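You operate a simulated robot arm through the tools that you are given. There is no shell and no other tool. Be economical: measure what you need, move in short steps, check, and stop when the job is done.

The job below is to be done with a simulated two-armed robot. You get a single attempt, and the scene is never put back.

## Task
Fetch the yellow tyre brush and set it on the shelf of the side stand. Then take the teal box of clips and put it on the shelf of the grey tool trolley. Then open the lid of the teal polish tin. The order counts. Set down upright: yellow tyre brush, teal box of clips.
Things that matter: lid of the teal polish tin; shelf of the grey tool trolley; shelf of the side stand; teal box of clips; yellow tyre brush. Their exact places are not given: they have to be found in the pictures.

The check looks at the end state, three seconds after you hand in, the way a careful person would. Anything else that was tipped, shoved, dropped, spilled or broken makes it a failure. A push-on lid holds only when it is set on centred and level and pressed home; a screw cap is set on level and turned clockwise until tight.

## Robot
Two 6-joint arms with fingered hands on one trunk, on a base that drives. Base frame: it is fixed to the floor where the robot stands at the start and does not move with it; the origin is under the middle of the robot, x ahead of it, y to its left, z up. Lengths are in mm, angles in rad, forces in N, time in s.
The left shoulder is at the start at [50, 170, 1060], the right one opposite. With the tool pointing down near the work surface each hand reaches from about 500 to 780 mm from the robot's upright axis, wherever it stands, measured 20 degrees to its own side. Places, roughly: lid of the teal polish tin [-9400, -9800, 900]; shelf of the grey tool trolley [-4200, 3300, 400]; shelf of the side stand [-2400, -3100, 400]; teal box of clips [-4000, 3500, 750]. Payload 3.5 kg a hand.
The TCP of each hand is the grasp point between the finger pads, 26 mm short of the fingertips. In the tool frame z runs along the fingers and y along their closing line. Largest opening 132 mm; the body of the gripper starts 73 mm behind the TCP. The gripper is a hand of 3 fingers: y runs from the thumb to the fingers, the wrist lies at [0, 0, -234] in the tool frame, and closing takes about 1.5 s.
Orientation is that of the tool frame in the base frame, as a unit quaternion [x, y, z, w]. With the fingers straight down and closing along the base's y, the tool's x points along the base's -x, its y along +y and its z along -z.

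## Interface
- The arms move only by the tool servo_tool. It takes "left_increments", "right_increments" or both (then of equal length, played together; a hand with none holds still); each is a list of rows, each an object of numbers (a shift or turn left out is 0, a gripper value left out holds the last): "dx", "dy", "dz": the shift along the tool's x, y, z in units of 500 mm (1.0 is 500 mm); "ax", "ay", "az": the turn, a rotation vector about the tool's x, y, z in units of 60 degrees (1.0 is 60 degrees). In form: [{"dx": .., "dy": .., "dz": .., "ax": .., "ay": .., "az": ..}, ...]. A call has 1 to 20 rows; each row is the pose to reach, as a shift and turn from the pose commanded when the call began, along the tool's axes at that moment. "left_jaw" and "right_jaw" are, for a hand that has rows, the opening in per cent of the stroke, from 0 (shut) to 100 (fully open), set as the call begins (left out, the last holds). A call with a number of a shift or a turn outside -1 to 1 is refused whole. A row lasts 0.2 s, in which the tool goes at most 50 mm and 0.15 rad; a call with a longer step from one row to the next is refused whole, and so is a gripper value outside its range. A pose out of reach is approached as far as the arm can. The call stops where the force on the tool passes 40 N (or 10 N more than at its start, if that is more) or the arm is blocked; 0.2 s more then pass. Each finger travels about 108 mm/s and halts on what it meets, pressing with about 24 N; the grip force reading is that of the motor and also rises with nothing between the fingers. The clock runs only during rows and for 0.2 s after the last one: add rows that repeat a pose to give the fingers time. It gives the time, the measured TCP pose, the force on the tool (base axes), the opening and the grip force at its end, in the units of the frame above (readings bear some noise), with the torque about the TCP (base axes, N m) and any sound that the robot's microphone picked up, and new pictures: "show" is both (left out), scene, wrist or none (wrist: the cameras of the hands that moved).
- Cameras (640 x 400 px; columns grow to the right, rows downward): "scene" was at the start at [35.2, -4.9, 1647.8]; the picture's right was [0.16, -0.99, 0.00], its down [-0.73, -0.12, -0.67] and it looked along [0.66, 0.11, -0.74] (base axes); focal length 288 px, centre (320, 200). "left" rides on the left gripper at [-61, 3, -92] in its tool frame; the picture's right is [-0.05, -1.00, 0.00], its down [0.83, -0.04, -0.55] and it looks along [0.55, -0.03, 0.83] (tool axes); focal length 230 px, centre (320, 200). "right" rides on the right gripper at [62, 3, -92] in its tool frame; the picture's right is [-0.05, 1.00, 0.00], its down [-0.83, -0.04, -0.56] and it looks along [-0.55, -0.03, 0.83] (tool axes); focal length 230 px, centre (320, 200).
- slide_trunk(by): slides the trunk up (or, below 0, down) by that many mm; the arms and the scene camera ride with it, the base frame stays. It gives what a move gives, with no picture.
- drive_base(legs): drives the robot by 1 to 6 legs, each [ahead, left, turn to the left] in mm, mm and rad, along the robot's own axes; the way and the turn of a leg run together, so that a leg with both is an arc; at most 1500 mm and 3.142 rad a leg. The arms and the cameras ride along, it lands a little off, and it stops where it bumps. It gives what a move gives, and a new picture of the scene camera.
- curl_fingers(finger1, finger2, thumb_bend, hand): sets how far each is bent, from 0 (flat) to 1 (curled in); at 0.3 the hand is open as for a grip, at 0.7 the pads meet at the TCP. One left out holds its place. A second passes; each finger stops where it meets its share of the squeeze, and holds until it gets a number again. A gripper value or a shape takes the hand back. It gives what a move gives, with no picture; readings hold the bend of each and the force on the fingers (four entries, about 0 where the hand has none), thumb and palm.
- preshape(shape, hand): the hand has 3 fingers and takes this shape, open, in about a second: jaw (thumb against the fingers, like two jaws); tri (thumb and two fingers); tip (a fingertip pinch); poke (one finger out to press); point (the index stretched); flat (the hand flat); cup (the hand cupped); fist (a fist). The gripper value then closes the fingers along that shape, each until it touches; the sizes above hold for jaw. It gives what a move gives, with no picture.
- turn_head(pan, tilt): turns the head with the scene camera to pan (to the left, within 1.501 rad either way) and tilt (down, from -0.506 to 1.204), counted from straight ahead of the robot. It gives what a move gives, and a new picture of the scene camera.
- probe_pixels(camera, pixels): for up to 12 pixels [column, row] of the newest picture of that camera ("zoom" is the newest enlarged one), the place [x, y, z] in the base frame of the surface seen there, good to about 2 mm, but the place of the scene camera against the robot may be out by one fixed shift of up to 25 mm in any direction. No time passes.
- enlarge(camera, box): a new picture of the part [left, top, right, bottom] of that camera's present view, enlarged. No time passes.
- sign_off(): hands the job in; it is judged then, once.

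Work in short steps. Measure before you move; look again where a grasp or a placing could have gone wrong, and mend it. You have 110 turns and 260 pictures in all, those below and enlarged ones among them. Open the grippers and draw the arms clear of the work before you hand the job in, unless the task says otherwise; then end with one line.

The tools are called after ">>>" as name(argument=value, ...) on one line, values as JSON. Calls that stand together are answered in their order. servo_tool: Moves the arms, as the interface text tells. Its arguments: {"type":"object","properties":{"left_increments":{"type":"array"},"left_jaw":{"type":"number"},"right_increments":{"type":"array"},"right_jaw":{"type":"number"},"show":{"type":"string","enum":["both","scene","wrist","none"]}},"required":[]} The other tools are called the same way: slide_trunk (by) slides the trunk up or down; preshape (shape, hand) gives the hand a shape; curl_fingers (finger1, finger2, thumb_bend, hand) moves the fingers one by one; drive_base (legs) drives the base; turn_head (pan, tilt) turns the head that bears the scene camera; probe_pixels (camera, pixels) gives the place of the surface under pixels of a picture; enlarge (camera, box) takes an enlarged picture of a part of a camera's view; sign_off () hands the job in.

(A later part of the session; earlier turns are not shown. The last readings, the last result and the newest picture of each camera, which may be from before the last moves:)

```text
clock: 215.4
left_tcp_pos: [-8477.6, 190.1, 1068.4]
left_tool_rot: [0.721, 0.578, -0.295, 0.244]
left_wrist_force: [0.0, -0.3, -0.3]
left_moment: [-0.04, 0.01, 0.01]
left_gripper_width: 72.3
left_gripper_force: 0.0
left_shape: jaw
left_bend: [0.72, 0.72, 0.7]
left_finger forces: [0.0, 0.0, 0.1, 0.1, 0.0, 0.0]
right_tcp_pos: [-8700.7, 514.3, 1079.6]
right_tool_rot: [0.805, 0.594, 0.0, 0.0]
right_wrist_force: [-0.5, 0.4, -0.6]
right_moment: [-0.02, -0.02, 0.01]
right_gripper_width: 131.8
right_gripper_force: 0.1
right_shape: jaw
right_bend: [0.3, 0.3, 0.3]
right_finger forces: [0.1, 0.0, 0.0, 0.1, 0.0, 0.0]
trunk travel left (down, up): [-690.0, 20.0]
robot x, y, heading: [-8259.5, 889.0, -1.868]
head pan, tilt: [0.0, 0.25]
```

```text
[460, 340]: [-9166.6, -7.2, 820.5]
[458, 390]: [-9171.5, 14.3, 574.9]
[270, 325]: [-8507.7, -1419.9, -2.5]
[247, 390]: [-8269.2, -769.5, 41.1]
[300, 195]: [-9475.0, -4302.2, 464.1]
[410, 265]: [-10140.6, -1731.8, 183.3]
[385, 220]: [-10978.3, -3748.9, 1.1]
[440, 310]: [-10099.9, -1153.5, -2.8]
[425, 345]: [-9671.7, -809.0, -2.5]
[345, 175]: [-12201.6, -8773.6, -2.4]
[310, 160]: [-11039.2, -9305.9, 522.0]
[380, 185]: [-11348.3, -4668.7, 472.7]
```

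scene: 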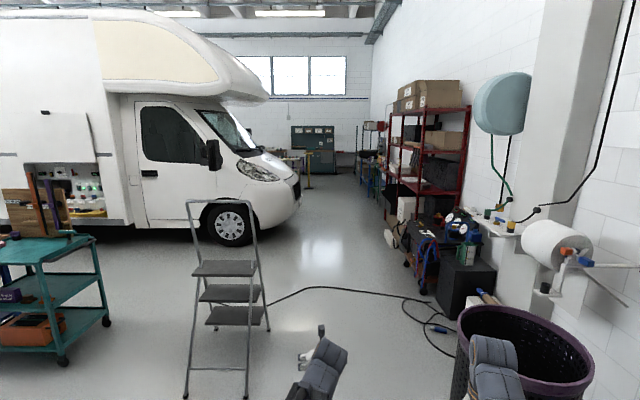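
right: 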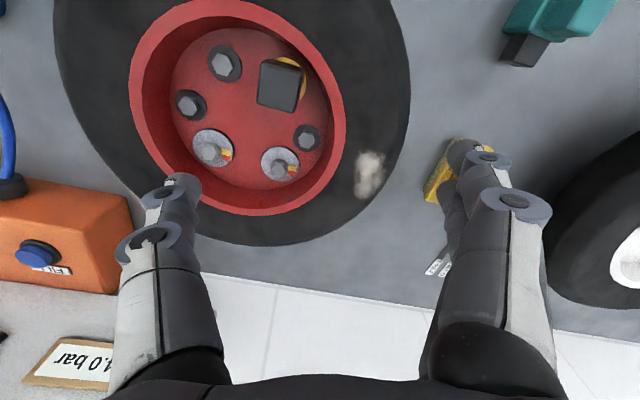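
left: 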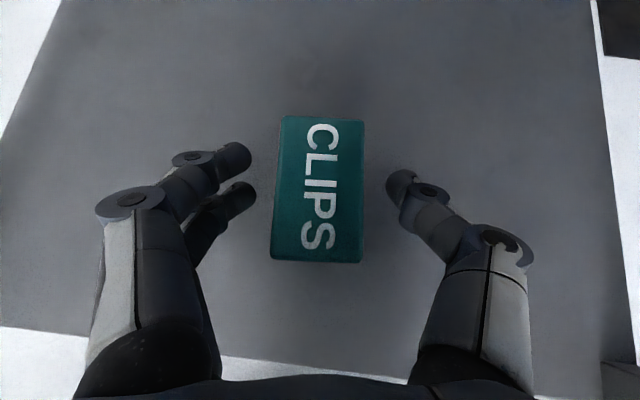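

The corridor is clear at p≈8170. I drive on 7.4 m toward the far wall.

>>> drive_base(legs=[[1499, -40, -0.016], [1500, 0, 0], [1500, 0, 0], [1500, 0, 0], [1300, 0, 0]])

>>> turn_head(pan=0.7, tilt=0.25)

```text
clock: 250.0
left_tcp_pos: [-10857.2, -6707.1, 1067.7]
left_tool_rot: [0.73, 0.566, -0.299, 0.239]
left_wrist_force: [1.4, -0.2, 0.5]
left_moment: [-0.05, 0.03, 0.02]
left_gripper_width: 72.0
left_gripper_force: 0.0
left_shape: jaw
left_bend: [0.72, 0.72, 0.7]
left_finger forces: [0.0, 0.0, 0.0, 0.1, 0.0, 0.0]
right_tcp_pos: [-11070.4, -6375.2, 1077.6]
right_tool_rot: [0.815, 0.58, 0.0, 0.0]
right_wrist_force: [-0.2, 0.2, 0.1]
right_moment: [0.02, 0.0, 0.04]
right_gripper_width: 132.3
right_gripper_force: 0.1
right_shape: jaw
right_bend: [0.3, 0.3, 0.3]
right_finger forces: [0.1, 0.0, 0.1, 0.0, 0.0, 0.1]
trunk travel left (down, up): [-690.0, 20.0]
robot x, y, heading: [-10618.4, -6012.9, -1.906]
head pan, tilt: [0.0, 0.25]
```

scene: 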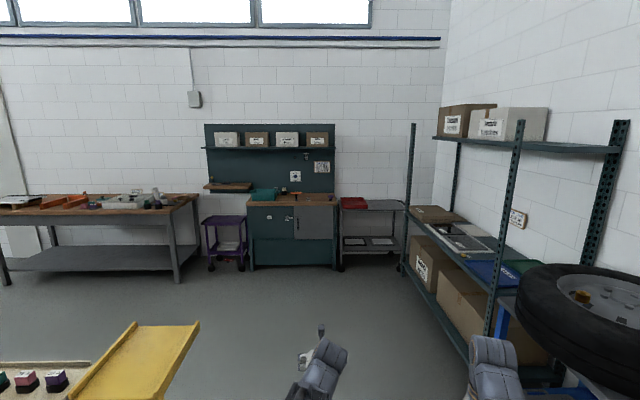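

```text
clock: 251.1
left_tcp_pos: [-10858.5, -6707.1, 1069.4]
left_tool_rot: [0.73, 0.566, -0.299, 0.24]
left_wrist_force: [0.3, 0.1, 1.4]
left_moment: [0.03, -0.02, -0.01]
left_gripper_width: 72.0
left_gripper_force: 0.0
left_shape: jaw
left_bend: [0.72, 0.72, 0.7]
left_finger forces: [0.0, 0.0, 0.0, 0.1, 0.0, 0.1]
right_tcp_pos: [-11071.0, -6374.9, 1078.3]
right_tool_rot: [0.815, 0.58, 0.0, 0.0]
right_wrist_force: [-1.3, 0.6, 0.3]
right_moment: [0.02, -0.02, -0.01]
right_gripper_width: 132.0
right_gripper_force: 0.1
right_shape: jaw
right_bend: [0.3, 0.3, 0.3]
right_finger forces: [0.1, 0.0, 0.0, 0.1, 0.1, 0.0]
trunk travel left (down, up): [-690.0, 20.0]
robot x, y, heading: [-10612.9, -6014.2, -1.907]
head pan, tilt: [0.7, 0.25]
```

scene: 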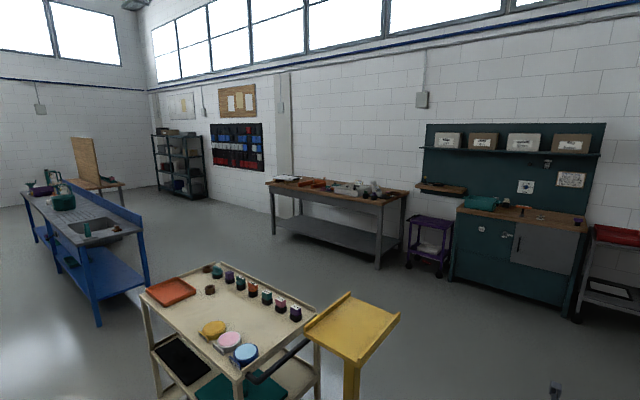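

Several benches here; I probe which one lies at (-9400,-9800).

>>> probe_pixels(camera="scene", pixels=[[370, 190], [340, 186], [378, 262], [270, 190], [410, 190], [480, 202], [240, 350], [230, 340], [350, 310], [180, 285], [310, 330], [150, 290]])

>>> enlarge(camera="scene", box=[250, 150, 430, 270])

```text
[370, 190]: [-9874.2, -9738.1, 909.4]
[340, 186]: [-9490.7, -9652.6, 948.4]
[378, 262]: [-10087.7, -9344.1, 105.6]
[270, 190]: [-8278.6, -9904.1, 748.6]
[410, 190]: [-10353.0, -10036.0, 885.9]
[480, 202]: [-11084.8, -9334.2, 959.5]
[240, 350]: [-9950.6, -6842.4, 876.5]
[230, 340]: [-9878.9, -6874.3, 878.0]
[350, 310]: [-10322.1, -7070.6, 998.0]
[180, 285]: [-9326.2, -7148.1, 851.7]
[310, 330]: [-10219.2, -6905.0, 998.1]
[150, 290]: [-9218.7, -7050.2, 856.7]
```

```text
3.33 times, centred on (340, 210) of scene
```

zoom: 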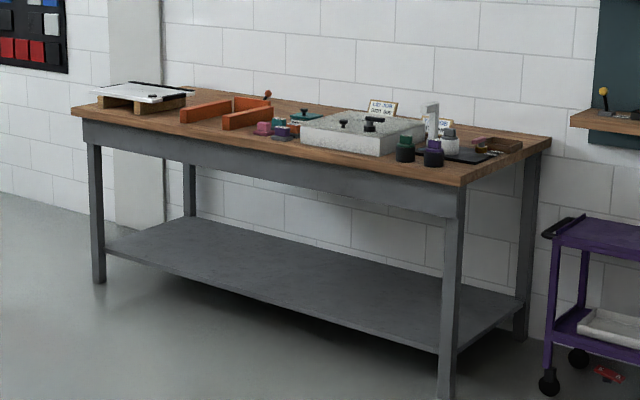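

The bench at about (-9400,-9800) holds a teal round item. I drive ahead to 1 m off the wall benches and strafe left in front of it.

>>> drive_base(legs=[[0, 0, 0.023], [1400, 0, 0], [450, 0, 0], [0, 1500, 0]])

>>> turn_head(pan=0.5, tilt=0.6)

```text
clock: 267.8
left_tcp_pos: [-9961.8, -8923.4, 1068.3]
left_tool_rot: [0.722, 0.576, -0.296, 0.243]
left_wrist_force: [0.8, -0.1, -0.2]
left_moment: [-0.02, 0.01, 0.03]
left_gripper_width: 72.1
left_gripper_force: 0.0
left_shape: jaw
left_bend: [0.72, 0.72, 0.7]
left_finger forces: [0.0, 0.1, 0.0, 0.1, 0.0, 0.0]
right_tcp_pos: [-10182.5, -8599.5, 1078.9]
right_tool_rot: [0.806, 0.592, 0.0, 0.0]
right_wrist_force: [0.3, 0.0, 0.3]
right_moment: [0.01, -0.02, 0.06]
right_gripper_width: 132.1
right_gripper_force: 0.0
right_shape: jaw
right_bend: [0.3, 0.3, 0.3]
right_finger forces: [0.0, 0.0, 0.1, 0.1, 0.1, 0.0]
trunk travel left (down, up): [-690.0, 20.0]
robot x, y, heading: [-9741.7, -8228.8, -1.88]
head pan, tilt: [0.7, 0.25]
```

scene: 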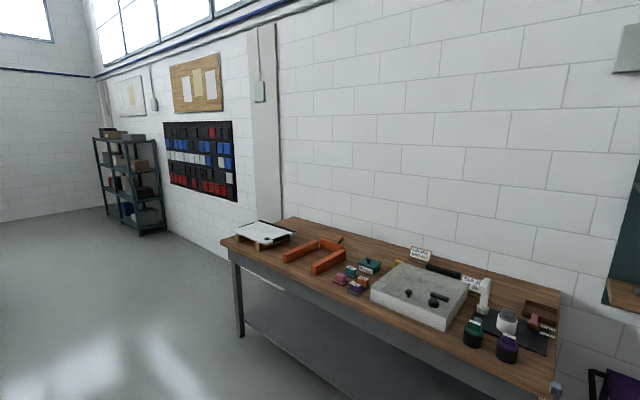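

```text
clock: 268.6
left_tcp_pos: [-9960.8, -8924.3, 1068.8]
left_tool_rot: [0.722, 0.577, -0.295, 0.243]
left_wrist_force: [-0.2, 0.3, -1.0]
left_moment: [0.01, 0.02, 0.02]
left_gripper_width: 72.4
left_gripper_force: 0.1
left_shape: jaw
left_bend: [0.72, 0.72, 0.7]
left_finger forces: [0.1, 0.1, 0.1, 0.0, 0.0, 0.0]
right_tcp_pos: [-10182.4, -8599.0, 1078.2]
right_tool_rot: [0.807, 0.591, 0.0, 0.0]
right_wrist_force: [0.6, -0.2, -0.8]
right_moment: [0.04, 0.01, -0.02]
right_gripper_width: 131.8
right_gripper_force: 0.0
right_shape: jaw
right_bend: [0.3, 0.3, 0.3]
right_finger forces: [0.0, 0.0, 0.0, 0.1, 0.1, 0.0]
trunk travel left (down, up): [-690.0, 20.0]
robot x, y, heading: [-9735.3, -8222.2, -1.882]
head pan, tilt: [0.499, 0.6]
```

scene: 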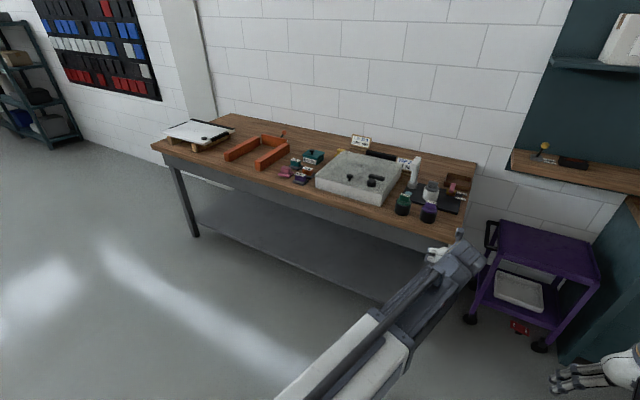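

I enlarge the bench to identify the teal polish tin.

>>> enlarge(camera="scene", box=[260, 130, 380, 205])

>>> enlarge(camera="scene", box=[370, 140, 480, 230])

```text
5.33 times, centred on (320, 168) of scene
```

zoom: 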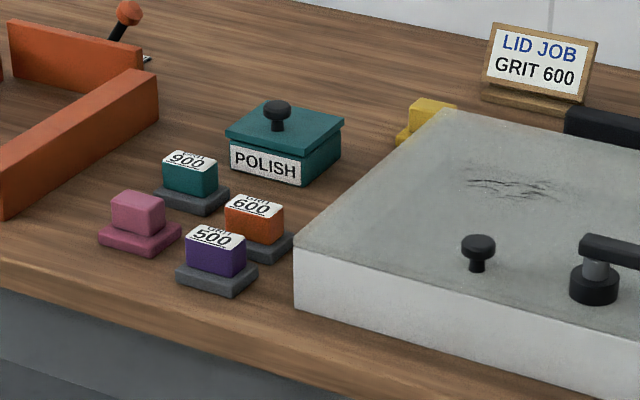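

```text
4.44 times, centred on (425, 185) of scene
```

zoom: 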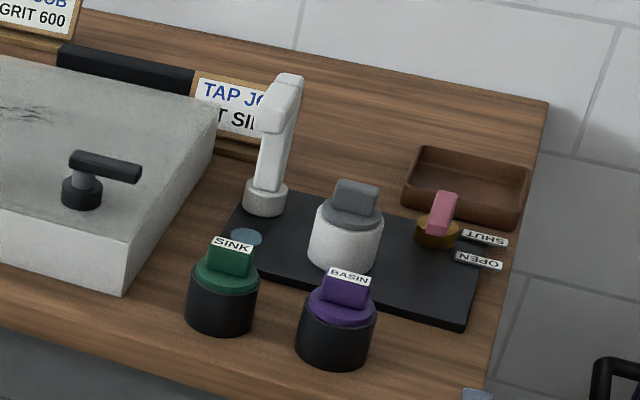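

The tin labelled POLISH has a flat lid with a centre knob. I measure it.

>>> enlarge(camera="scene", box=[290, 140, 335, 175])

```text
11.43 times, centred on (312, 158) of scene
```

zoom: 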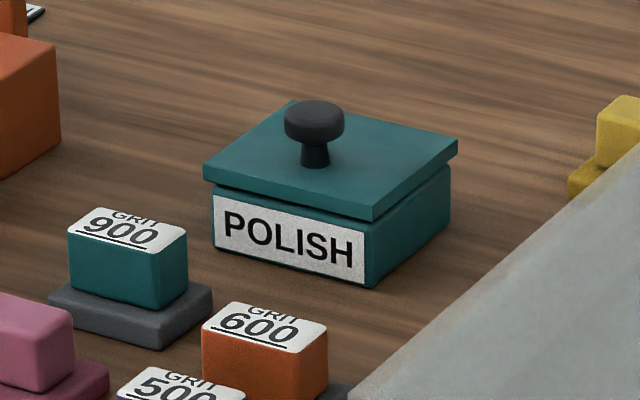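

>>> probe_pixels(camera="zoom", pixels=[[210, 172], [372, 212], [452, 145], [295, 105], [315, 108], [315, 160], [315, 190], [225, 255], [365, 285], [560, 130], [150, 150], [430, 260]])

```text
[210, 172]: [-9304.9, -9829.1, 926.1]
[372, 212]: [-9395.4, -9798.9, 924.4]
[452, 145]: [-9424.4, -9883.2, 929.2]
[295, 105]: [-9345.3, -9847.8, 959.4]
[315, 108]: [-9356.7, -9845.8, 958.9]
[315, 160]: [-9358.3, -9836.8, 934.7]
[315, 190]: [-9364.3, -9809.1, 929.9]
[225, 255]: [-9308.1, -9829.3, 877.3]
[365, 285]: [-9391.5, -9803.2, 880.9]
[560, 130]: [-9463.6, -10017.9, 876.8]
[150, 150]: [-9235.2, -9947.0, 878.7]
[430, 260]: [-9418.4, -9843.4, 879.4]
```

Tin: lid ≈95 mm square, lid top ≈931, knob (≈34 mm disc) top ≈961, at about (-9361,-9843). I strafe left 690 and go ahead 450 for a closer look.

>>> drive_base(legs=[[0, 690, 0], [480, 0, 0]])

>>> turn_head(pan=0.2, tilt=0.75)

```text
clock: 274.8
left_tcp_pos: [-9442.8, -9590.8, 1068.5]
left_tool_rot: [0.719, 0.58, -0.294, 0.245]
left_wrist_force: [0.5, -0.6, -0.4]
left_moment: [0.03, -0.02, 0.0]
left_gripper_width: 72.1
left_gripper_force: 0.0
left_shape: jaw
left_bend: [0.72, 0.72, 0.7]
left_finger forces: [0.0, 0.0, 0.0, 0.1, 0.0, 0.1]
right_tcp_pos: [-9668.2, -9267.6, 1077.4]
right_tool_rot: [0.803, 0.596, 0.0, -0.001]
right_wrist_force: [0.2, 0.0, 0.3]
right_moment: [0.04, -0.02, 0.02]
right_gripper_width: 132.0
right_gripper_force: 0.0
right_shape: jaw
right_bend: [0.3, 0.3, 0.3]
right_finger forces: [0.0, 0.0, 0.0, 0.0, 0.1, 0.1]
trunk travel left (down, up): [-690.0, 20.0]
robot x, y, heading: [-9226.8, -8887.6, -1.867]
head pan, tilt: [0.499, 0.6]
```

scene: 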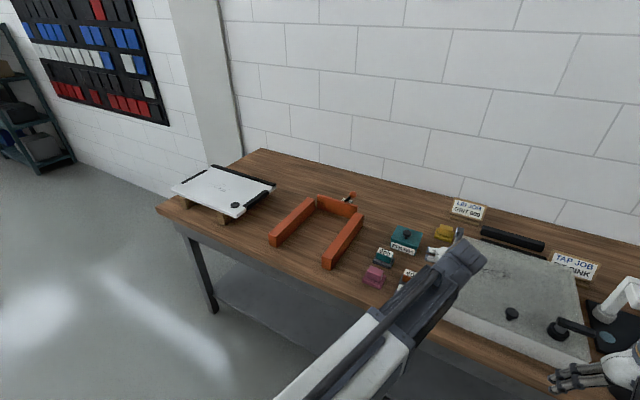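

```text
clock: 275.6
left_tcp_pos: [-9442.7, -9589.0, 1068.2]
left_tool_rot: [0.719, 0.58, -0.293, 0.245]
left_wrist_force: [0.5, -0.7, 0.3]
left_moment: [0.0, 0.0, 0.01]
left_gripper_width: 72.3
left_gripper_force: 0.0
left_shape: jaw
left_bend: [0.72, 0.72, 0.7]
left_finger forces: [0.0, 0.0, 0.1, 0.0, 0.0, 0.0]
right_tcp_pos: [-9667.2, -9266.4, 1078.8]
right_tool_rot: [0.803, 0.596, 0.0, 0.0]
right_wrist_force: [-0.8, -1.3, 0.0]
right_moment: [0.02, -0.01, -0.02]
right_gripper_width: 132.1
right_gripper_force: 0.1
right_shape: jaw
right_bend: [0.3, 0.3, 0.3]
right_finger forces: [0.0, 0.0, 0.1, 0.1, 0.0, 0.1]
trunk travel left (down, up): [-690.0, 20.0]
robot x, y, heading: [-9224.0, -8887.8, -1.856]
head pan, tilt: [0.201, 0.75]
```

scene: 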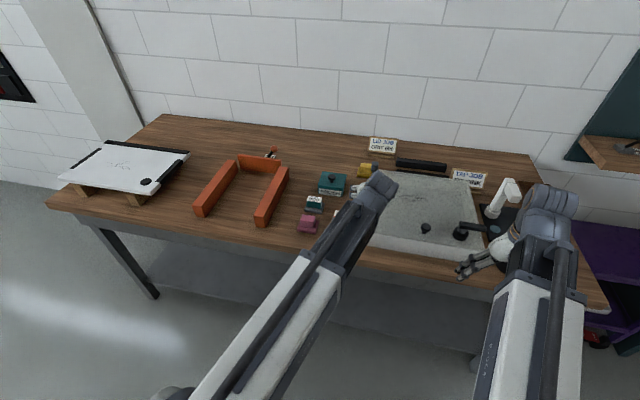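

The lid job area is free behind the tin. I bring the left hand 144 mm left and to a steeper 20° tilt, then drive ahead 240 and check the free spot.

>>> servo_tool(left_increments=[{"dy": 0.058, "ay": 0.083}, {"dy": 0.116, "ay": 0.167}, {"dy": 0.174, "ay": 0.25}, {"dy": 0.232, "ay": 0.333}, {"dy": 0.288, "ay": 0.417}, {"dy": 0.288, "ay": 0.417}], show="none")

>>> drive_base(legs=[[200, 0, 0]])

>>> servo_tool(left_increments=[{"dz": 0}], left_jaw=55, show="wrist")

```text
clock: 277.0
left_tcp_pos: [-9301.4, -9620.1, 1070.4]
left_tool_rot: [0.766, 0.619, -0.131, 0.113]
left_wrist_force: [0.0, -0.5, 0.2]
left_moment: [-0.02, -0.01, -0.01]
left_gripper_width: 71.9
left_gripper_force: 0.1
left_shape: jaw
left_bend: [0.72, 0.72, 0.7]
left_finger forces: [0.1, 0.1, 0.1, 0.0, 0.0, 0.1]
right_tcp_pos: [-9667.2, -9267.1, 1079.6]
right_tool_rot: [0.803, 0.595, -0.001, 0.0]
right_wrist_force: [-0.4, -0.6, -0.3]
right_moment: [-0.01, 0.0, 0.0]
right_gripper_width: 131.9
right_gripper_force: 0.0
right_shape: jaw
right_bend: [0.3, 0.3, 0.3]
right_finger forces: [0.1, 0.0, 0.1, 0.1, 0.0, 0.0]
trunk travel left (down, up): [-690.0, 20.0]
robot x, y, heading: [-9224.4, -8888.5, -1.862]
head pan, tilt: [0.201, 0.75]
```

```text
clock: 278.6
left_tcp_pos: [-9360.8, -9813.6, 1069.2]
left_tool_rot: [0.766, 0.618, -0.132, 0.114]
left_wrist_force: [-0.6, -0.5, 0.3]
left_moment: [0.04, -0.01, 0.03]
left_gripper_width: 72.0
left_gripper_force: 0.1
left_shape: jaw
left_bend: [0.72, 0.72, 0.7]
left_finger forces: [0.0, 0.1, 0.0, 0.0, 0.0, 0.0]
right_tcp_pos: [-9727.3, -9458.5, 1077.9]
right_tool_rot: [0.804, 0.595, 0.001, 0.0]
right_wrist_force: [1.3, 0.1, 0.1]
right_moment: [0.04, -0.02, -0.01]
right_gripper_width: 131.7
right_gripper_force: 0.2
right_shape: jaw
right_bend: [0.3, 0.3, 0.3]
right_finger forces: [0.0, 0.0, 0.1, 0.0, 0.0, 0.0]
trunk travel left (down, up): [-690.0, 20.0]
robot x, y, heading: [-9282.2, -9083.3, -1.862]
head pan, tilt: [0.201, 0.75]
```

scene: 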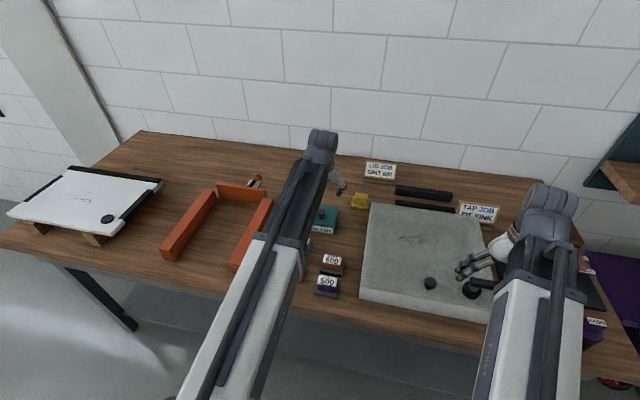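

```text
clock: 279.0
left_tcp_pos: [-9361.1, -9812.4, 1070.5]
left_tool_rot: [0.766, 0.618, -0.131, 0.114]
left_wrist_force: [-0.5, 0.4, 0.2]
left_moment: [0.02, 0.02, -0.01]
left_gripper_width: 71.9
left_gripper_force: 0.0
left_shape: jaw
left_bend: [0.72, 0.72, 0.7]
left_finger forces: [0.0, 0.0, 0.0, 0.1, 0.1, 0.0]
right_tcp_pos: [-9726.3, -9458.9, 1078.3]
right_tool_rot: [0.804, 0.595, 0.001, 0.0]
right_wrist_force: [-0.5, 0.1, -0.3]
right_moment: [0.0, 0.0, 0.0]
right_gripper_width: 131.7
right_gripper_force: 0.0
right_shape: jaw
right_bend: [0.3, 0.3, 0.3]
right_finger forces: [0.0, 0.0, 0.0, 0.1, 0.0, 0.0]
trunk travel left (down, up): [-690.0, 20.0]
robot x, y, heading: [-9283.4, -9079.1, -1.867]
head pan, tilt: [0.201, 0.75]
```

left: 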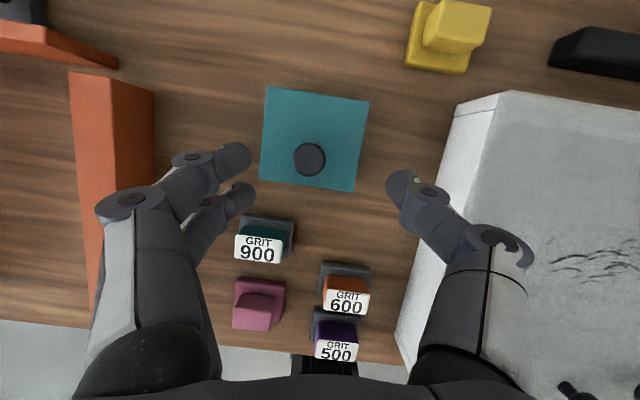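

A clear view of the tin from above. I enlarge to see whether the knob is off-centre (hinged lid).

>>> enlarge(camera="left", box=[250, 75, 380, 200])

```text
3.20 times, centred on (315, 138) of left
```

zoom: 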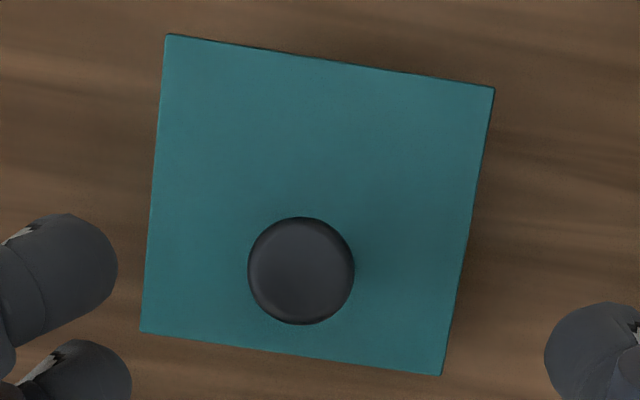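

>>> probe_pixels(camera="zoom", pixels=[[170, 42], [488, 92], [145, 325], [438, 370], [300, 270], [255, 270], [348, 270], [300, 222], [300, 318], [320, 150], [330, 20], [520, 200]])

```text
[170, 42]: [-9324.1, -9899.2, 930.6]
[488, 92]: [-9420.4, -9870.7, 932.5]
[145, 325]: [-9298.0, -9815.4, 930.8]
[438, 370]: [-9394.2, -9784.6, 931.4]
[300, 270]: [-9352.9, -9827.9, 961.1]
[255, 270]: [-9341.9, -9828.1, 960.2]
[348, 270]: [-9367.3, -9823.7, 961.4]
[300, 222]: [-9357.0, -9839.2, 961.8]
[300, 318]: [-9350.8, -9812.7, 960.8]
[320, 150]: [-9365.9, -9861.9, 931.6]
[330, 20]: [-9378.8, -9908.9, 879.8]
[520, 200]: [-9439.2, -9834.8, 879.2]
```

The knob sits 17 mm toward the front of the lid: centre (-9353.5,-9826), top 961; lid top 931.5. I lower onto it in two steps.

>>> servo_tool(left_increments=[{"dx": 0.03, "dy": 0.008, "dz": 0.05}, {"dx": 0.059, "dy": 0.017, "dz": 0.1}, {"dx": 0.059, "dy": 0.017, "dz": 0.14}, {"dx": 0.059, "dy": 0.017, "dz": 0.14}], show="wrist")

```text
clock: 280.0
left_tcp_pos: [-9350.8, -9810.1, 993.6]
left_tool_rot: [0.766, 0.62, -0.131, 0.113]
left_wrist_force: [0.0, 0.6, -1.3]
left_moment: [0.01, -0.03, 0.02]
left_gripper_width: 72.3
left_gripper_force: 0.1
left_shape: jaw
left_bend: [0.72, 0.72, 0.7]
left_finger forces: [0.0, 0.0, 0.0, 0.0, 0.0, 0.0]
right_tcp_pos: [-9726.1, -9459.4, 1080.5]
right_tool_rot: [0.804, 0.595, 0.0, 0.0]
right_wrist_force: [0.7, 0.8, 1.0]
right_moment: [0.03, 0.02, 0.02]
right_gripper_width: 131.9
right_gripper_force: 0.0
right_shape: jaw
right_bend: [0.3, 0.3, 0.3]
right_finger forces: [0.0, 0.1, 0.0, 0.0, 0.0, 0.0]
trunk travel left (down, up): [-690.0, 20.0]
robot x, y, heading: [-9287.5, -9078.4, -1.87]
head pan, tilt: [0.201, 0.75]
```

left: 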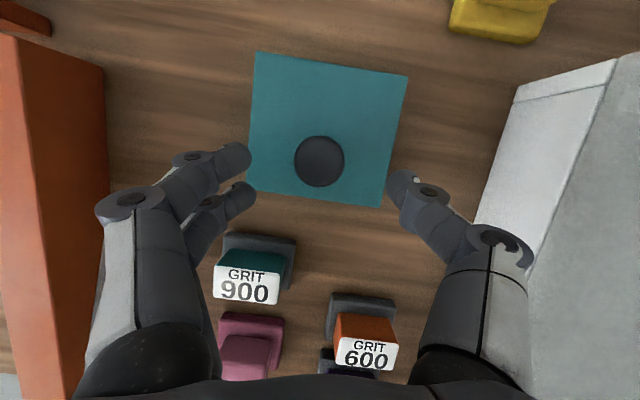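

34 mm more along the approach; then close on the knob.

>>> servo_tool(left_increments=[{"dz": 0.03}, {"dz": 0.055}, {"dz": 0.068}, {"dz": 0.068}], show="wrist")

>>> servo_tool(left_increments=[{"dz": 0}, {"dz": 0}, {"dz": 0}, {"dz": 0}, {"dz": 0}, {"dz": 0}, {"dz": 0}], left_jaw=0, show="wrist")

```text
clock: 281.0
left_tcp_pos: [-9353.4, -9821.1, 962.5]
left_tool_rot: [0.767, 0.618, -0.132, 0.113]
left_wrist_force: [-0.9, -0.3, 0.6]
left_moment: [-0.02, -0.04, 0.02]
left_gripper_width: 72.2
left_gripper_force: 0.0
left_shape: jaw
left_bend: [0.72, 0.72, 0.7]
left_finger forces: [0.1, 0.7, 0.0, 0.0, 0.1, 0.1]
right_tcp_pos: [-9726.3, -9460.0, 1078.5]
right_tool_rot: [0.804, 0.595, 0.0, -0.001]
right_wrist_force: [-0.2, -0.8, 0.2]
right_moment: [-0.03, 0.01, 0.0]
right_gripper_width: 131.9
right_gripper_force: 0.0
right_shape: jaw
right_bend: [0.3, 0.3, 0.3]
right_finger forces: [0.0, 0.1, 0.1, 0.0, 0.0, 0.0]
trunk travel left (down, up): [-690.0, 20.0]
robot x, y, heading: [-9282.5, -9078.1, -1.868]
head pan, tilt: [0.201, 0.75]
```

left: 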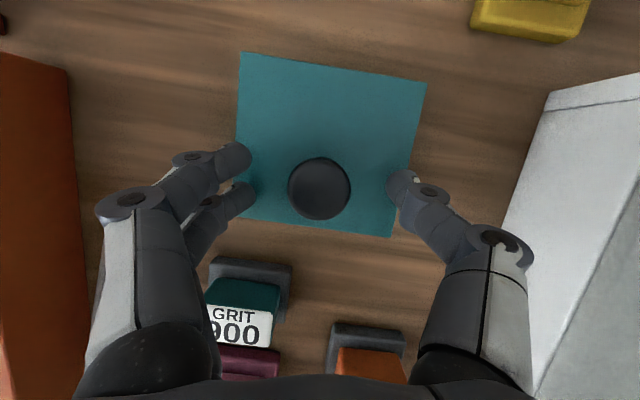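

```text
clock: 282.6
left_tcp_pos: [-9355.7, -9821.6, 961.6]
left_tool_rot: [0.766, 0.618, -0.132, 0.114]
left_wrist_force: [-17.5, -0.1, -2.4]
left_moment: [0.07, 0.26, -0.04]
left_gripper_width: 12.1
left_gripper_force: 23.9
left_shape: jaw
left_bend: [0.67, 0.77, 0.71]
left_finger forces: [15.0, 2.2, 0.1, 0.0, 29.1, 0.0]
right_tcp_pos: [-9727.6, -9458.7, 1078.0]
right_tool_rot: [0.804, 0.595, 0.0, 0.0]
right_wrist_force: [0.7, 0.9, 0.0]
right_moment: [-0.01, 0.02, 0.02]
right_gripper_width: 131.8
right_gripper_force: 0.2
right_shape: jaw
right_bend: [0.3, 0.3, 0.3]
right_finger forces: [0.0, 0.0, 0.0, 0.1, 0.1, 0.0]
trunk travel left (down, up): [-690.0, 20.0]
robot x, y, heading: [-9287.1, -9080.6, -1.864]
head pan, tilt: [0.201, 0.75]
```

left: 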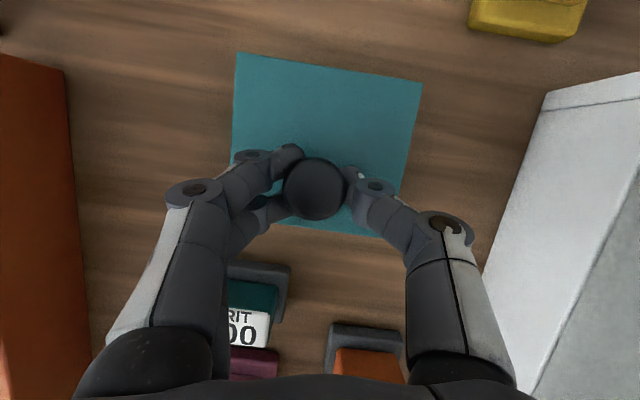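

Knob gripped below its disc (12 mm stem) with a sideways 17 N; I relieve by 4 mm sideways, then lift 6 mm and look.

>>> servo_tool(left_increments=[{"dy": -0.008}, {"dy": -0.008, "dx": -0.002, "dz": -0.0056}, {"dy": -0.008, "dx": -0.0041, "dz": -0.0112}, {"dy": -0.008, "dx": -0.0041, "dz": -0.0112}], show="wrist")

```text
clock: 283.6
left_tcp_pos: [-9357.3, -9824.0, 968.2]
left_tool_rot: [0.767, 0.618, -0.131, 0.114]
left_wrist_force: [-9.2, -10.3, -8.0]
left_moment: [0.01, 0.07, 0.09]
left_gripper_width: 11.1
left_gripper_force: 23.7
left_shape: jaw
left_bend: [0.64, 0.77, 0.71]
left_finger forces: [18.5, 1.9, 0.0, 0.0, 25.4, 0.1]
right_tcp_pos: [-9726.7, -9459.8, 1077.2]
right_tool_rot: [0.804, 0.595, 0.001, -0.001]
right_wrist_force: [-0.4, -0.6, 0.2]
right_moment: [0.01, -0.02, 0.01]
right_gripper_width: 132.0
right_gripper_force: 0.0
right_shape: jaw
right_bend: [0.3, 0.3, 0.3]
right_finger forces: [0.0, 0.1, 0.0, 0.1, 0.1, 0.1]
trunk travel left (down, up): [-690.0, 20.0]
robot x, y, heading: [-9285.2, -9080.6, -1.868]
head pan, tilt: [0.201, 0.75]
```

left: 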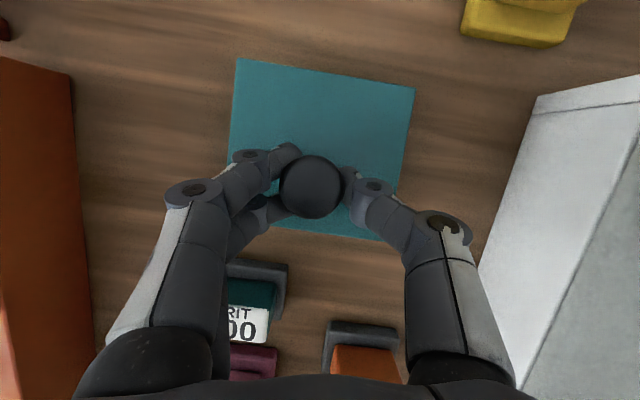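

I probe the lid to see whether it lifts level or tilts.

>>> probe_pixels(camera="left", pixels=[[240, 65], [408, 92], [235, 140], [375, 232], [400, 150], [320, 100], [312, 185], [300, 228]])

```text
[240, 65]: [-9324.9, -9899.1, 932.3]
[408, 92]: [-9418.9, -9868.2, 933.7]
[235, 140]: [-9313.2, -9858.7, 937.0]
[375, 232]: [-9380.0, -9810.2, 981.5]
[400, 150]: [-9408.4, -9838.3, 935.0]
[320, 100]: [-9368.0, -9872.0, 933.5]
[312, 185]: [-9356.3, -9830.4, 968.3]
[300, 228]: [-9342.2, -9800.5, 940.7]
```

The lid's back edge stays at 932 while the front rises to ~941, so it is hinged at the back. I swing the knob on the hinge arc by 24° more, turning the tool with it.

>>> servo_tool(left_increments=[{"dx": -0.0134, "dy": -0.003, "dz": -0.0086, "ay": 0.1}, {"dx": -0.0274, "dy": -0.005, "dz": -0.0156, "ay": 0.2}, {"dx": -0.0422, "dy": -0.007, "dz": -0.0212, "ay": 0.3}, {"dx": -0.0576, "dy": -0.008, "dz": -0.0252, "ay": 0.4}, {"dx": -0.0576, "dy": -0.008, "dz": -0.0252, "ay": 0.4}], show="both")

```text
clock: 284.8
left_tcp_pos: [-9353.8, -9819.4, 992.8]
left_tool_rot: [0.776, 0.63, 0.032, -0.018]
left_wrist_force: [12.4, 7.8, 6.7]
left_moment: [0.15, -0.34, 0.23]
left_gripper_width: 4.9
left_gripper_force: 24.1
left_shape: jaw
left_bend: [0.69, 0.78, 0.77]
left_finger forces: [18.9, 0.1, 0.0, 0.1, 0.1, 0.0]
left hand out of reach, approached as far as the arm can: row 4, 5
right_tcp_pos: [-9724.6, -9458.3, 1079.8]
right_tool_rot: [0.804, 0.595, -0.001, -0.001]
right_wrist_force: [0.1, -0.4, 0.0]
right_moment: [0.04, -0.01, 0.01]
right_gripper_width: 131.6
right_gripper_force: 0.1
right_shape: jaw
right_bend: [0.3, 0.3, 0.3]
right_finger forces: [0.0, 0.0, 0.0, 0.0, 0.0, 0.0]
trunk travel left (down, up): [-690.0, 20.0]
robot x, y, heading: [-9282.0, -9081.7, -1.868]
head pan, tilt: [0.201, 0.75]
```

scene: 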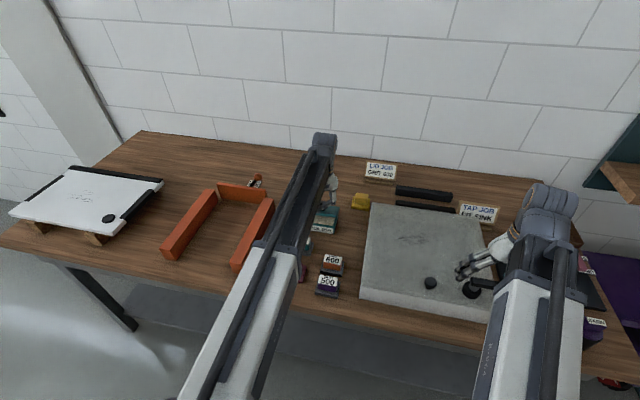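
left: 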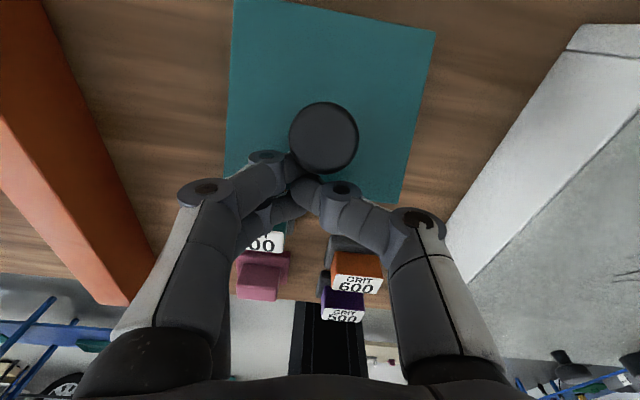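

The arm hit its reach limit and the fingers slipped to the front of the knob. I check the lid's present angle.

>>> probe_pixels(camera="left", pixels=[[240, 20], [425, 40], [330, 60], [235, 140], [410, 150], [325, 130], [395, 190], [300, 160]])

>>> enlarge(camera="left", box=[210, 90, 450, 290])

```text
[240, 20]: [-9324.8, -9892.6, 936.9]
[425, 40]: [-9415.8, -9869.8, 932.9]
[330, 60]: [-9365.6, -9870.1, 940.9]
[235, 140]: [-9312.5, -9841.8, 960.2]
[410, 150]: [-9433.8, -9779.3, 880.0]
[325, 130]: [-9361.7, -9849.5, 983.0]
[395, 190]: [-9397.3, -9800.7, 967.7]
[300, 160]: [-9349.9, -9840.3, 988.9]
```

```text
2.00 times, centred on (330, 190) of left
```

zoom: 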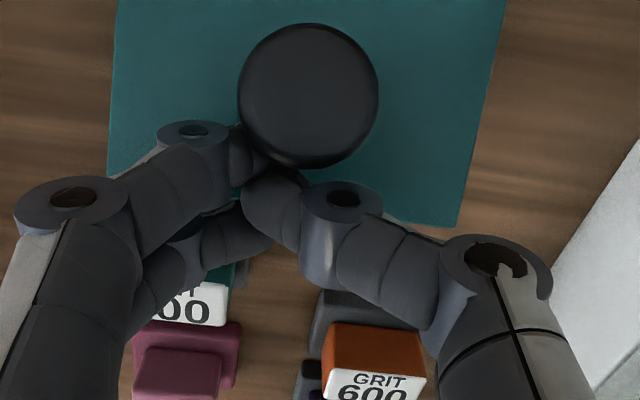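

Lid now stands at ~25°. I open the fingers a little to see whether the hinge holds the lid by itself.

>>> servo_tool(left_increments=[{"dz": 0}, {"dz": 0}, {"dz": 0}, {"dz": 0}], left_jaw=45, show="wrist")

>>> probe_pixels(camera="left", pixels=[[330, 60], [325, 130], [395, 190], [235, 140], [250, 160]])

```text
clock: 285.8
left_tcp_pos: [-9357.5, -9820.5, 989.2]
left_tool_rot: [0.777, 0.629, 0.03, -0.017]
left_wrist_force: [0.1, -0.8, 0.1]
left_moment: [0.03, -0.01, 0.0]
left_gripper_width: 58.9
left_gripper_force: 0.1
left_shape: jaw
left_bend: [0.73, 0.73, 0.7]
left_finger forces: [0.0, 0.0, 0.0, 0.2, 0.0, 0.0]
right_tcp_pos: [-9725.1, -9458.3, 1078.5]
right_tool_rot: [0.804, 0.595, 0.0, 0.0]
right_wrist_force: [0.7, 0.2, -0.7]
right_moment: [-0.02, -0.01, 0.01]
right_gripper_width: 132.0
right_gripper_force: 0.0
right_shape: jaw
right_bend: [0.3, 0.3, 0.3]
right_finger forces: [0.0, 0.0, 0.0, 0.0, 0.0, 0.1]
trunk travel left (down, up): [-690.0, 20.0]
robot x, y, heading: [-9290.8, -9080.6, -1.869]
head pan, tilt: [0.201, 0.75]
```

left: 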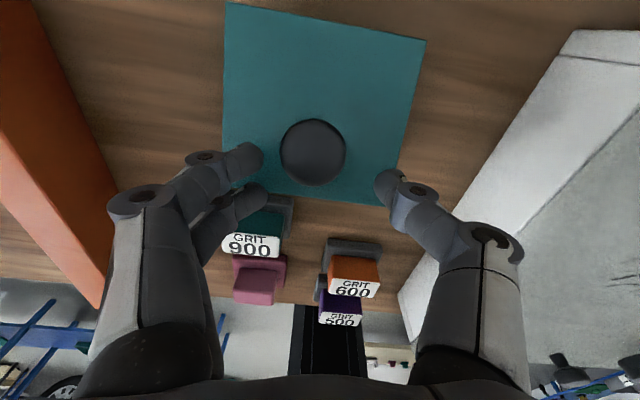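

```text
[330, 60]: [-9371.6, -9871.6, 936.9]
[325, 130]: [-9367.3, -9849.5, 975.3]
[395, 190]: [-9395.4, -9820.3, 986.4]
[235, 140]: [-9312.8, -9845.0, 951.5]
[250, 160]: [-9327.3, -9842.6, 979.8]
```

The lid seems to hold at ~20°. I raise the hand clear and re-check the angle.

>>> servo_tool(left_increments=[{"dz": -0.04}, {"dz": -0.1}, {"dz": -0.16}, {"dz": -0.16}], show="wrist")

>>> enlarge(camera="left", box=[200, 0, 440, 200])

```text
clock: 286.8
left_tcp_pos: [-9356.4, -9814.6, 1068.1]
left_tool_rot: [0.777, 0.628, 0.029, -0.017]
left_wrist_force: [-1.1, 0.4, -0.1]
left_moment: [0.01, 0.03, 0.02]
left_gripper_width: 58.4
left_gripper_force: 0.0
left_shape: jaw
left_bend: [0.73, 0.73, 0.7]
left_finger forces: [0.1, 0.0, 0.1, 0.0, 0.0, 0.0]
left hand out of reach, approached as far as the arm can: row 2, 3, 4
right_tcp_pos: [-9725.6, -9459.0, 1077.3]
right_tool_rot: [0.804, 0.595, 0.0, 0.0]
right_wrist_force: [-0.9, -1.0, 1.2]
right_moment: [-0.03, -0.03, -0.04]
right_gripper_width: 132.1
right_gripper_force: 0.1
right_shape: jaw
right_bend: [0.3, 0.3, 0.3]
right_finger forces: [0.1, 0.0, 0.0, 0.1, 0.1, 0.0]
trunk travel left (down, up): [-690.0, 20.0]
robot x, y, heading: [-9286.9, -9082.3, -1.867]
head pan, tilt: [0.201, 0.75]
```

left: 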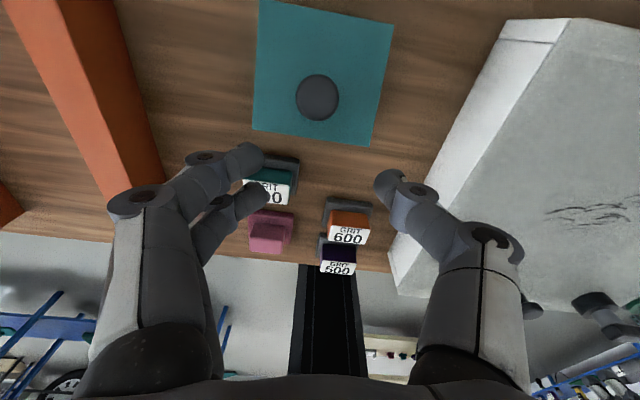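

```text
2.00 times, centred on (320, 100) of left
```

zoom: 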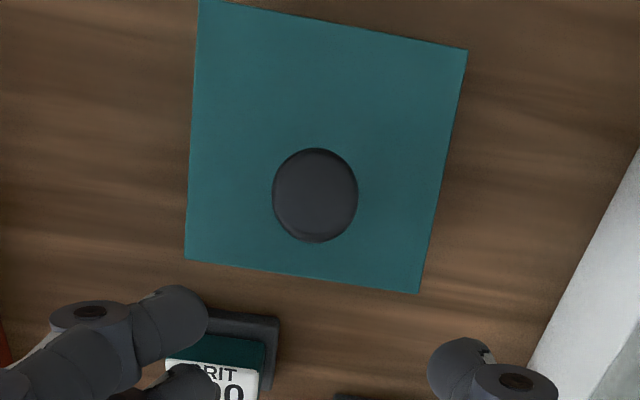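

>>> probe_pixels(camera="zoom", pixels=[[205, 8], [460, 55], [190, 250], [415, 285], [315, 195], [300, 60], [250, 300], [225, 360]])

```text
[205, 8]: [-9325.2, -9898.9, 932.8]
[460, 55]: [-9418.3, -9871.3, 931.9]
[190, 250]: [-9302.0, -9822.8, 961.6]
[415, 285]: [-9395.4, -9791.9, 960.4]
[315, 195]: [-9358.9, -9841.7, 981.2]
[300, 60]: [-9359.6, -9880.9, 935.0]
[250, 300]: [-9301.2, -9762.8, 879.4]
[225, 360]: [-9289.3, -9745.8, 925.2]
```

The lid holds by friction at 20°. I draw the hand back 90 mm, tilt it to 45° pointing ahead, and take the poke shape to push the lid from beneath.

>>> servo_tool(left_increments=[{"dx": 0.03, "ay": -0.12}, {"dx": 0.06, "ay": -0.24}, {"dx": 0.09, "ay": -0.36}, {"dx": 0.12, "ay": -0.48}, {"dx": 0.15, "ay": -0.6}, {"dx": 0.18, "ay": -0.72}, {"dx": 0.18, "ay": -0.82}, {"dx": 0.18, "ay": -0.82}], show="none")

>>> preshape(hand="left", shape="poke")

>>> servo_tool(left_increments=[{"dz": 0}], show="both")

```text
clock: 288.6
left_tcp_pos: [-9339.7, -9728.3, 1073.0]
left_tool_rot: [0.719, 0.579, -0.295, 0.246]
left_wrist_force: [1.1, -0.3, -0.2]
left_moment: [0.02, 0.01, 0.0]
left_gripper_width: 58.8
left_gripper_force: 0.0
left_shape: jaw
left_bend: [0.73, 0.73, 0.7]
left_finger forces: [0.1, 0.0, 0.0, 0.0, 0.1, 0.1]
right_tcp_pos: [-9725.2, -9460.0, 1078.6]
right_tool_rot: [0.803, 0.596, 0.0, 0.0]
right_wrist_force: [0.9, 0.3, -0.8]
right_moment: [0.02, -0.03, -0.01]
right_gripper_width: 131.9
right_gripper_force: 0.0
right_shape: jaw
right_bend: [0.3, 0.3, 0.3]
right_finger forces: [0.1, 0.0, 0.0, 0.0, 0.1, 0.1]
trunk travel left (down, up): [-690.0, 20.0]
robot x, y, heading: [-9284.3, -9078.6, -1.872]
head pan, tilt: [0.201, 0.75]
```

```text
clock: 289.5
left_tcp_pos: [-9337.6, -9727.3, 1073.2]
left_tool_rot: [0.719, 0.58, -0.295, 0.246]
left_wrist_force: [0.5, -0.7, -0.5]
left_moment: [-0.03, 0.0, -0.01]
left_gripper_width: 0.0
left_gripper_force: 0.0
left_shape: poke
left_bend: [1.0, 1.0, 0.45]
left_finger forces: [0.1, 0.1, 0.0, 0.0, 0.0, 0.1]
right_tcp_pos: [-9726.0, -9459.6, 1077.7]
right_tool_rot: [0.804, 0.594, 0.0, 0.0]
right_wrist_force: [0.0, 0.3, 1.1]
right_moment: [0.01, -0.02, 0.0]
right_gripper_width: 131.8
right_gripper_force: 0.0
right_shape: jaw
right_bend: [0.3, 0.3, 0.3]
right_finger forces: [0.2, 0.1, 0.0, 0.0, 0.0, 0.0]
trunk travel left (down, up): [-690.0, 20.0]
robot x, y, heading: [-9282.3, -9082.0, -1.865]
head pan, tilt: [0.201, 0.75]
```

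```text
clock: 289.9
left_tcp_pos: [-9337.8, -9727.6, 1074.1]
left_tool_rot: [0.719, 0.579, -0.295, 0.245]
left_wrist_force: [0.6, -0.7, -0.1]
left_moment: [-0.02, -0.02, 0.03]
left_gripper_width: 0.3
left_gripper_force: 0.2
left_shape: poke
left_bend: [1.0, 1.0, 0.45]
left_finger forces: [0.1, 0.1, 0.0, 0.0, 0.0, 0.0]
right_tcp_pos: [-9726.8, -9458.2, 1079.4]
right_tool_rot: [0.804, 0.594, 0.001, 0.0]
right_wrist_force: [0.2, 0.6, 0.4]
right_moment: [0.0, 0.01, -0.01]
right_gripper_width: 132.1
right_gripper_force: 0.0
right_shape: jaw
right_bend: [0.3, 0.3, 0.3]
right_finger forces: [0.0, 0.0, 0.1, 0.0, 0.1, 0.1]
trunk travel left (down, up): [-690.0, 20.0]
robot x, y, heading: [-9281.7, -9080.6, -1.867]
head pan, tilt: [0.201, 0.75]
```

scene: 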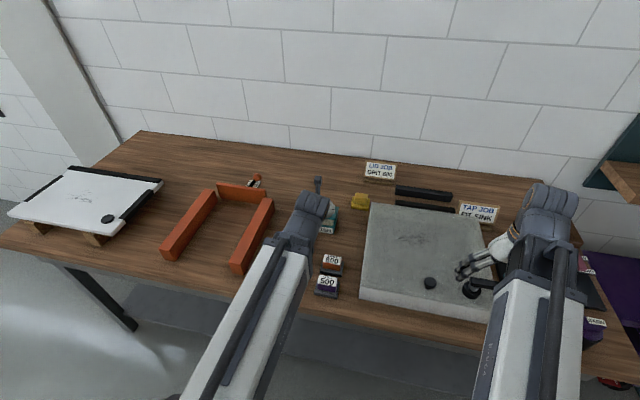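
left: 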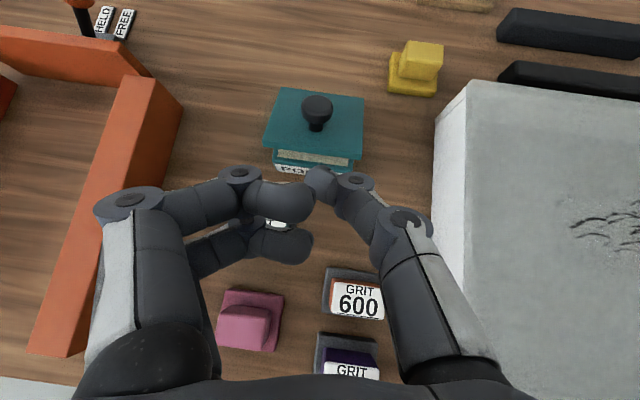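

I probe the fingertip positions for this shape, and the lid's front edge from this view.

>>> probe_pixels(camera="left", pixels=[[322, 172], [318, 185], [332, 185], [285, 190], [300, 200], [275, 245], [268, 148], [358, 157], [310, 152], [316, 105], [280, 165], [345, 168]])

>>> enlarge(camera="left", box=[220, 80, 420, 280])

```text
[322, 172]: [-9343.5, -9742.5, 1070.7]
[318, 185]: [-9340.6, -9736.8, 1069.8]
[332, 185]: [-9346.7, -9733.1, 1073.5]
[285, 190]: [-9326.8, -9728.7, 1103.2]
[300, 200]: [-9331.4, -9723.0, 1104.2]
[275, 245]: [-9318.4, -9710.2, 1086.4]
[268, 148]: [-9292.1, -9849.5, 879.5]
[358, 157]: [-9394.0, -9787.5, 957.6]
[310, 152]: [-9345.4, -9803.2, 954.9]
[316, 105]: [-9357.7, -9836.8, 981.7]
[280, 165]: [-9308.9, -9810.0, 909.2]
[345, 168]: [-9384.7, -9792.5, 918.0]
```

```text
2.00 times, centred on (320, 180) of left
```

zoom: 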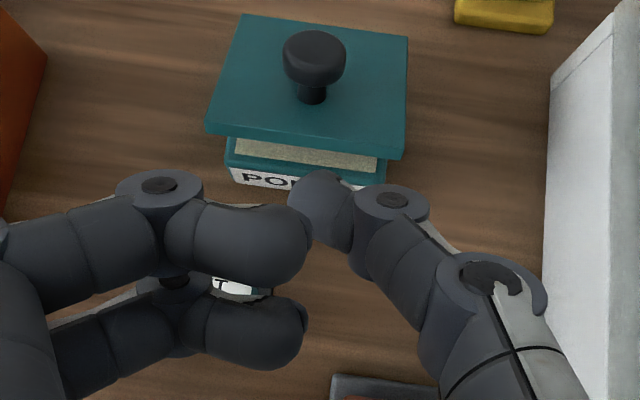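

Thumb tip is the poker: leading point ≈22.6 mm ahead and 8.5 mm below the TCP. Lid front edge is at z≈953, tin rim ≈919. I bring the thumb tip to just in front of the gap at z≈937.

>>> servo_tool(left_increments=[{"dx": 0.022, "dy": 0.002, "dz": 0.05}, {"dx": 0.045, "dy": 0.004, "dz": 0.1}, {"dx": 0.067, "dy": 0.005, "dz": 0.15}, {"dx": 0.09, "dy": 0.007, "dz": 0.2}, {"dx": 0.112, "dy": 0.009, "dz": 0.25}, {"dx": 0.112, "dy": 0.009, "dz": 0.25}], show="wrist")

>>> enlarge(camera="left", box=[220, 50, 420, 250])

```text
clock: 291.3
left_tcp_pos: [-9341.6, -9776.1, 943.5]
left_tool_rot: [0.719, 0.579, -0.296, 0.246]
left_wrist_force: [0.6, 0.0, 0.8]
left_moment: [0.02, 0.01, 0.01]
left_gripper_width: 0.0
left_gripper_force: 0.0
left_shape: poke
left_bend: [1.0, 1.0, 0.45]
left_finger forces: [0.1, 0.0, 0.0, 0.0, 0.0, 0.0]
right_tcp_pos: [-9726.1, -9459.3, 1078.8]
right_tool_rot: [0.804, 0.595, -0.001, -0.001]
right_wrist_force: [-0.4, -0.4, 0.2]
right_moment: [0.01, -0.03, 0.05]
right_gripper_width: 132.1
right_gripper_force: 0.0
right_shape: jaw
right_bend: [0.3, 0.3, 0.3]
right_finger forces: [0.0, 0.1, 0.1, 0.0, 0.0, 0.0]
trunk travel left (down, up): [-690.0, 20.0]
robot x, y, heading: [-9288.7, -9078.9, -1.872]
head pan, tilt: [0.201, 0.75]
```

left: 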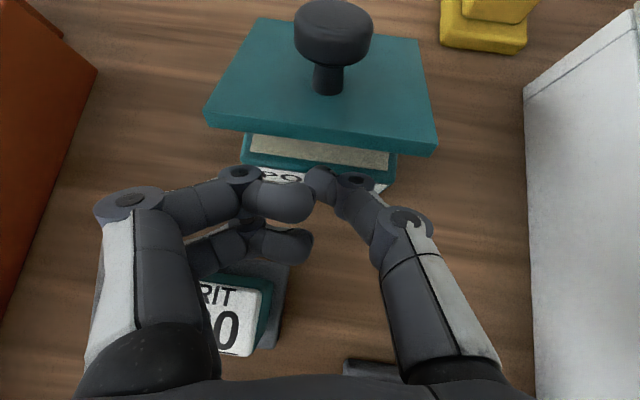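

```text
2.00 times, centred on (320, 150) of left
```

zoom: 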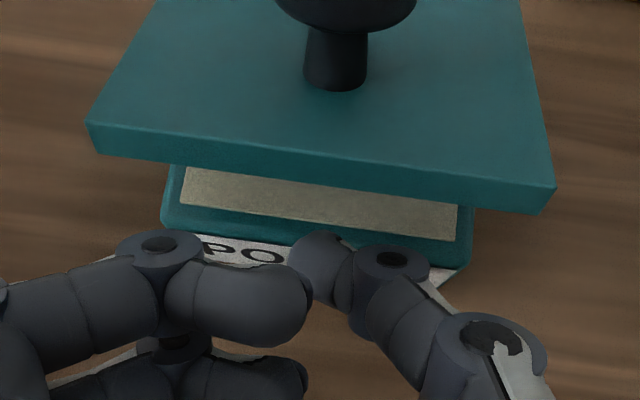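

I probe the gap: thumb tip, tin rim, lid edge.

>>> probe_pixels(camera="zoom", pixels=[[322, 237], [322, 250], [280, 228], [320, 212], [320, 175], [320, 150], [430, 205], [400, 235], [170, 205], [330, 195]])

```text
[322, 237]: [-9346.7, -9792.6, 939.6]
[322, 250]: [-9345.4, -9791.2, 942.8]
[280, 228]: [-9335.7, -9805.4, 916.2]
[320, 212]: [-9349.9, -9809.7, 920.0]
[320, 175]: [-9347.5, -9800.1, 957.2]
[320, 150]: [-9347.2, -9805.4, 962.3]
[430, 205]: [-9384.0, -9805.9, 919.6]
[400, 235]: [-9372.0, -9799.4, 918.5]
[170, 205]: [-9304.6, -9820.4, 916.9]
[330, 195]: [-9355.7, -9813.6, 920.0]
```

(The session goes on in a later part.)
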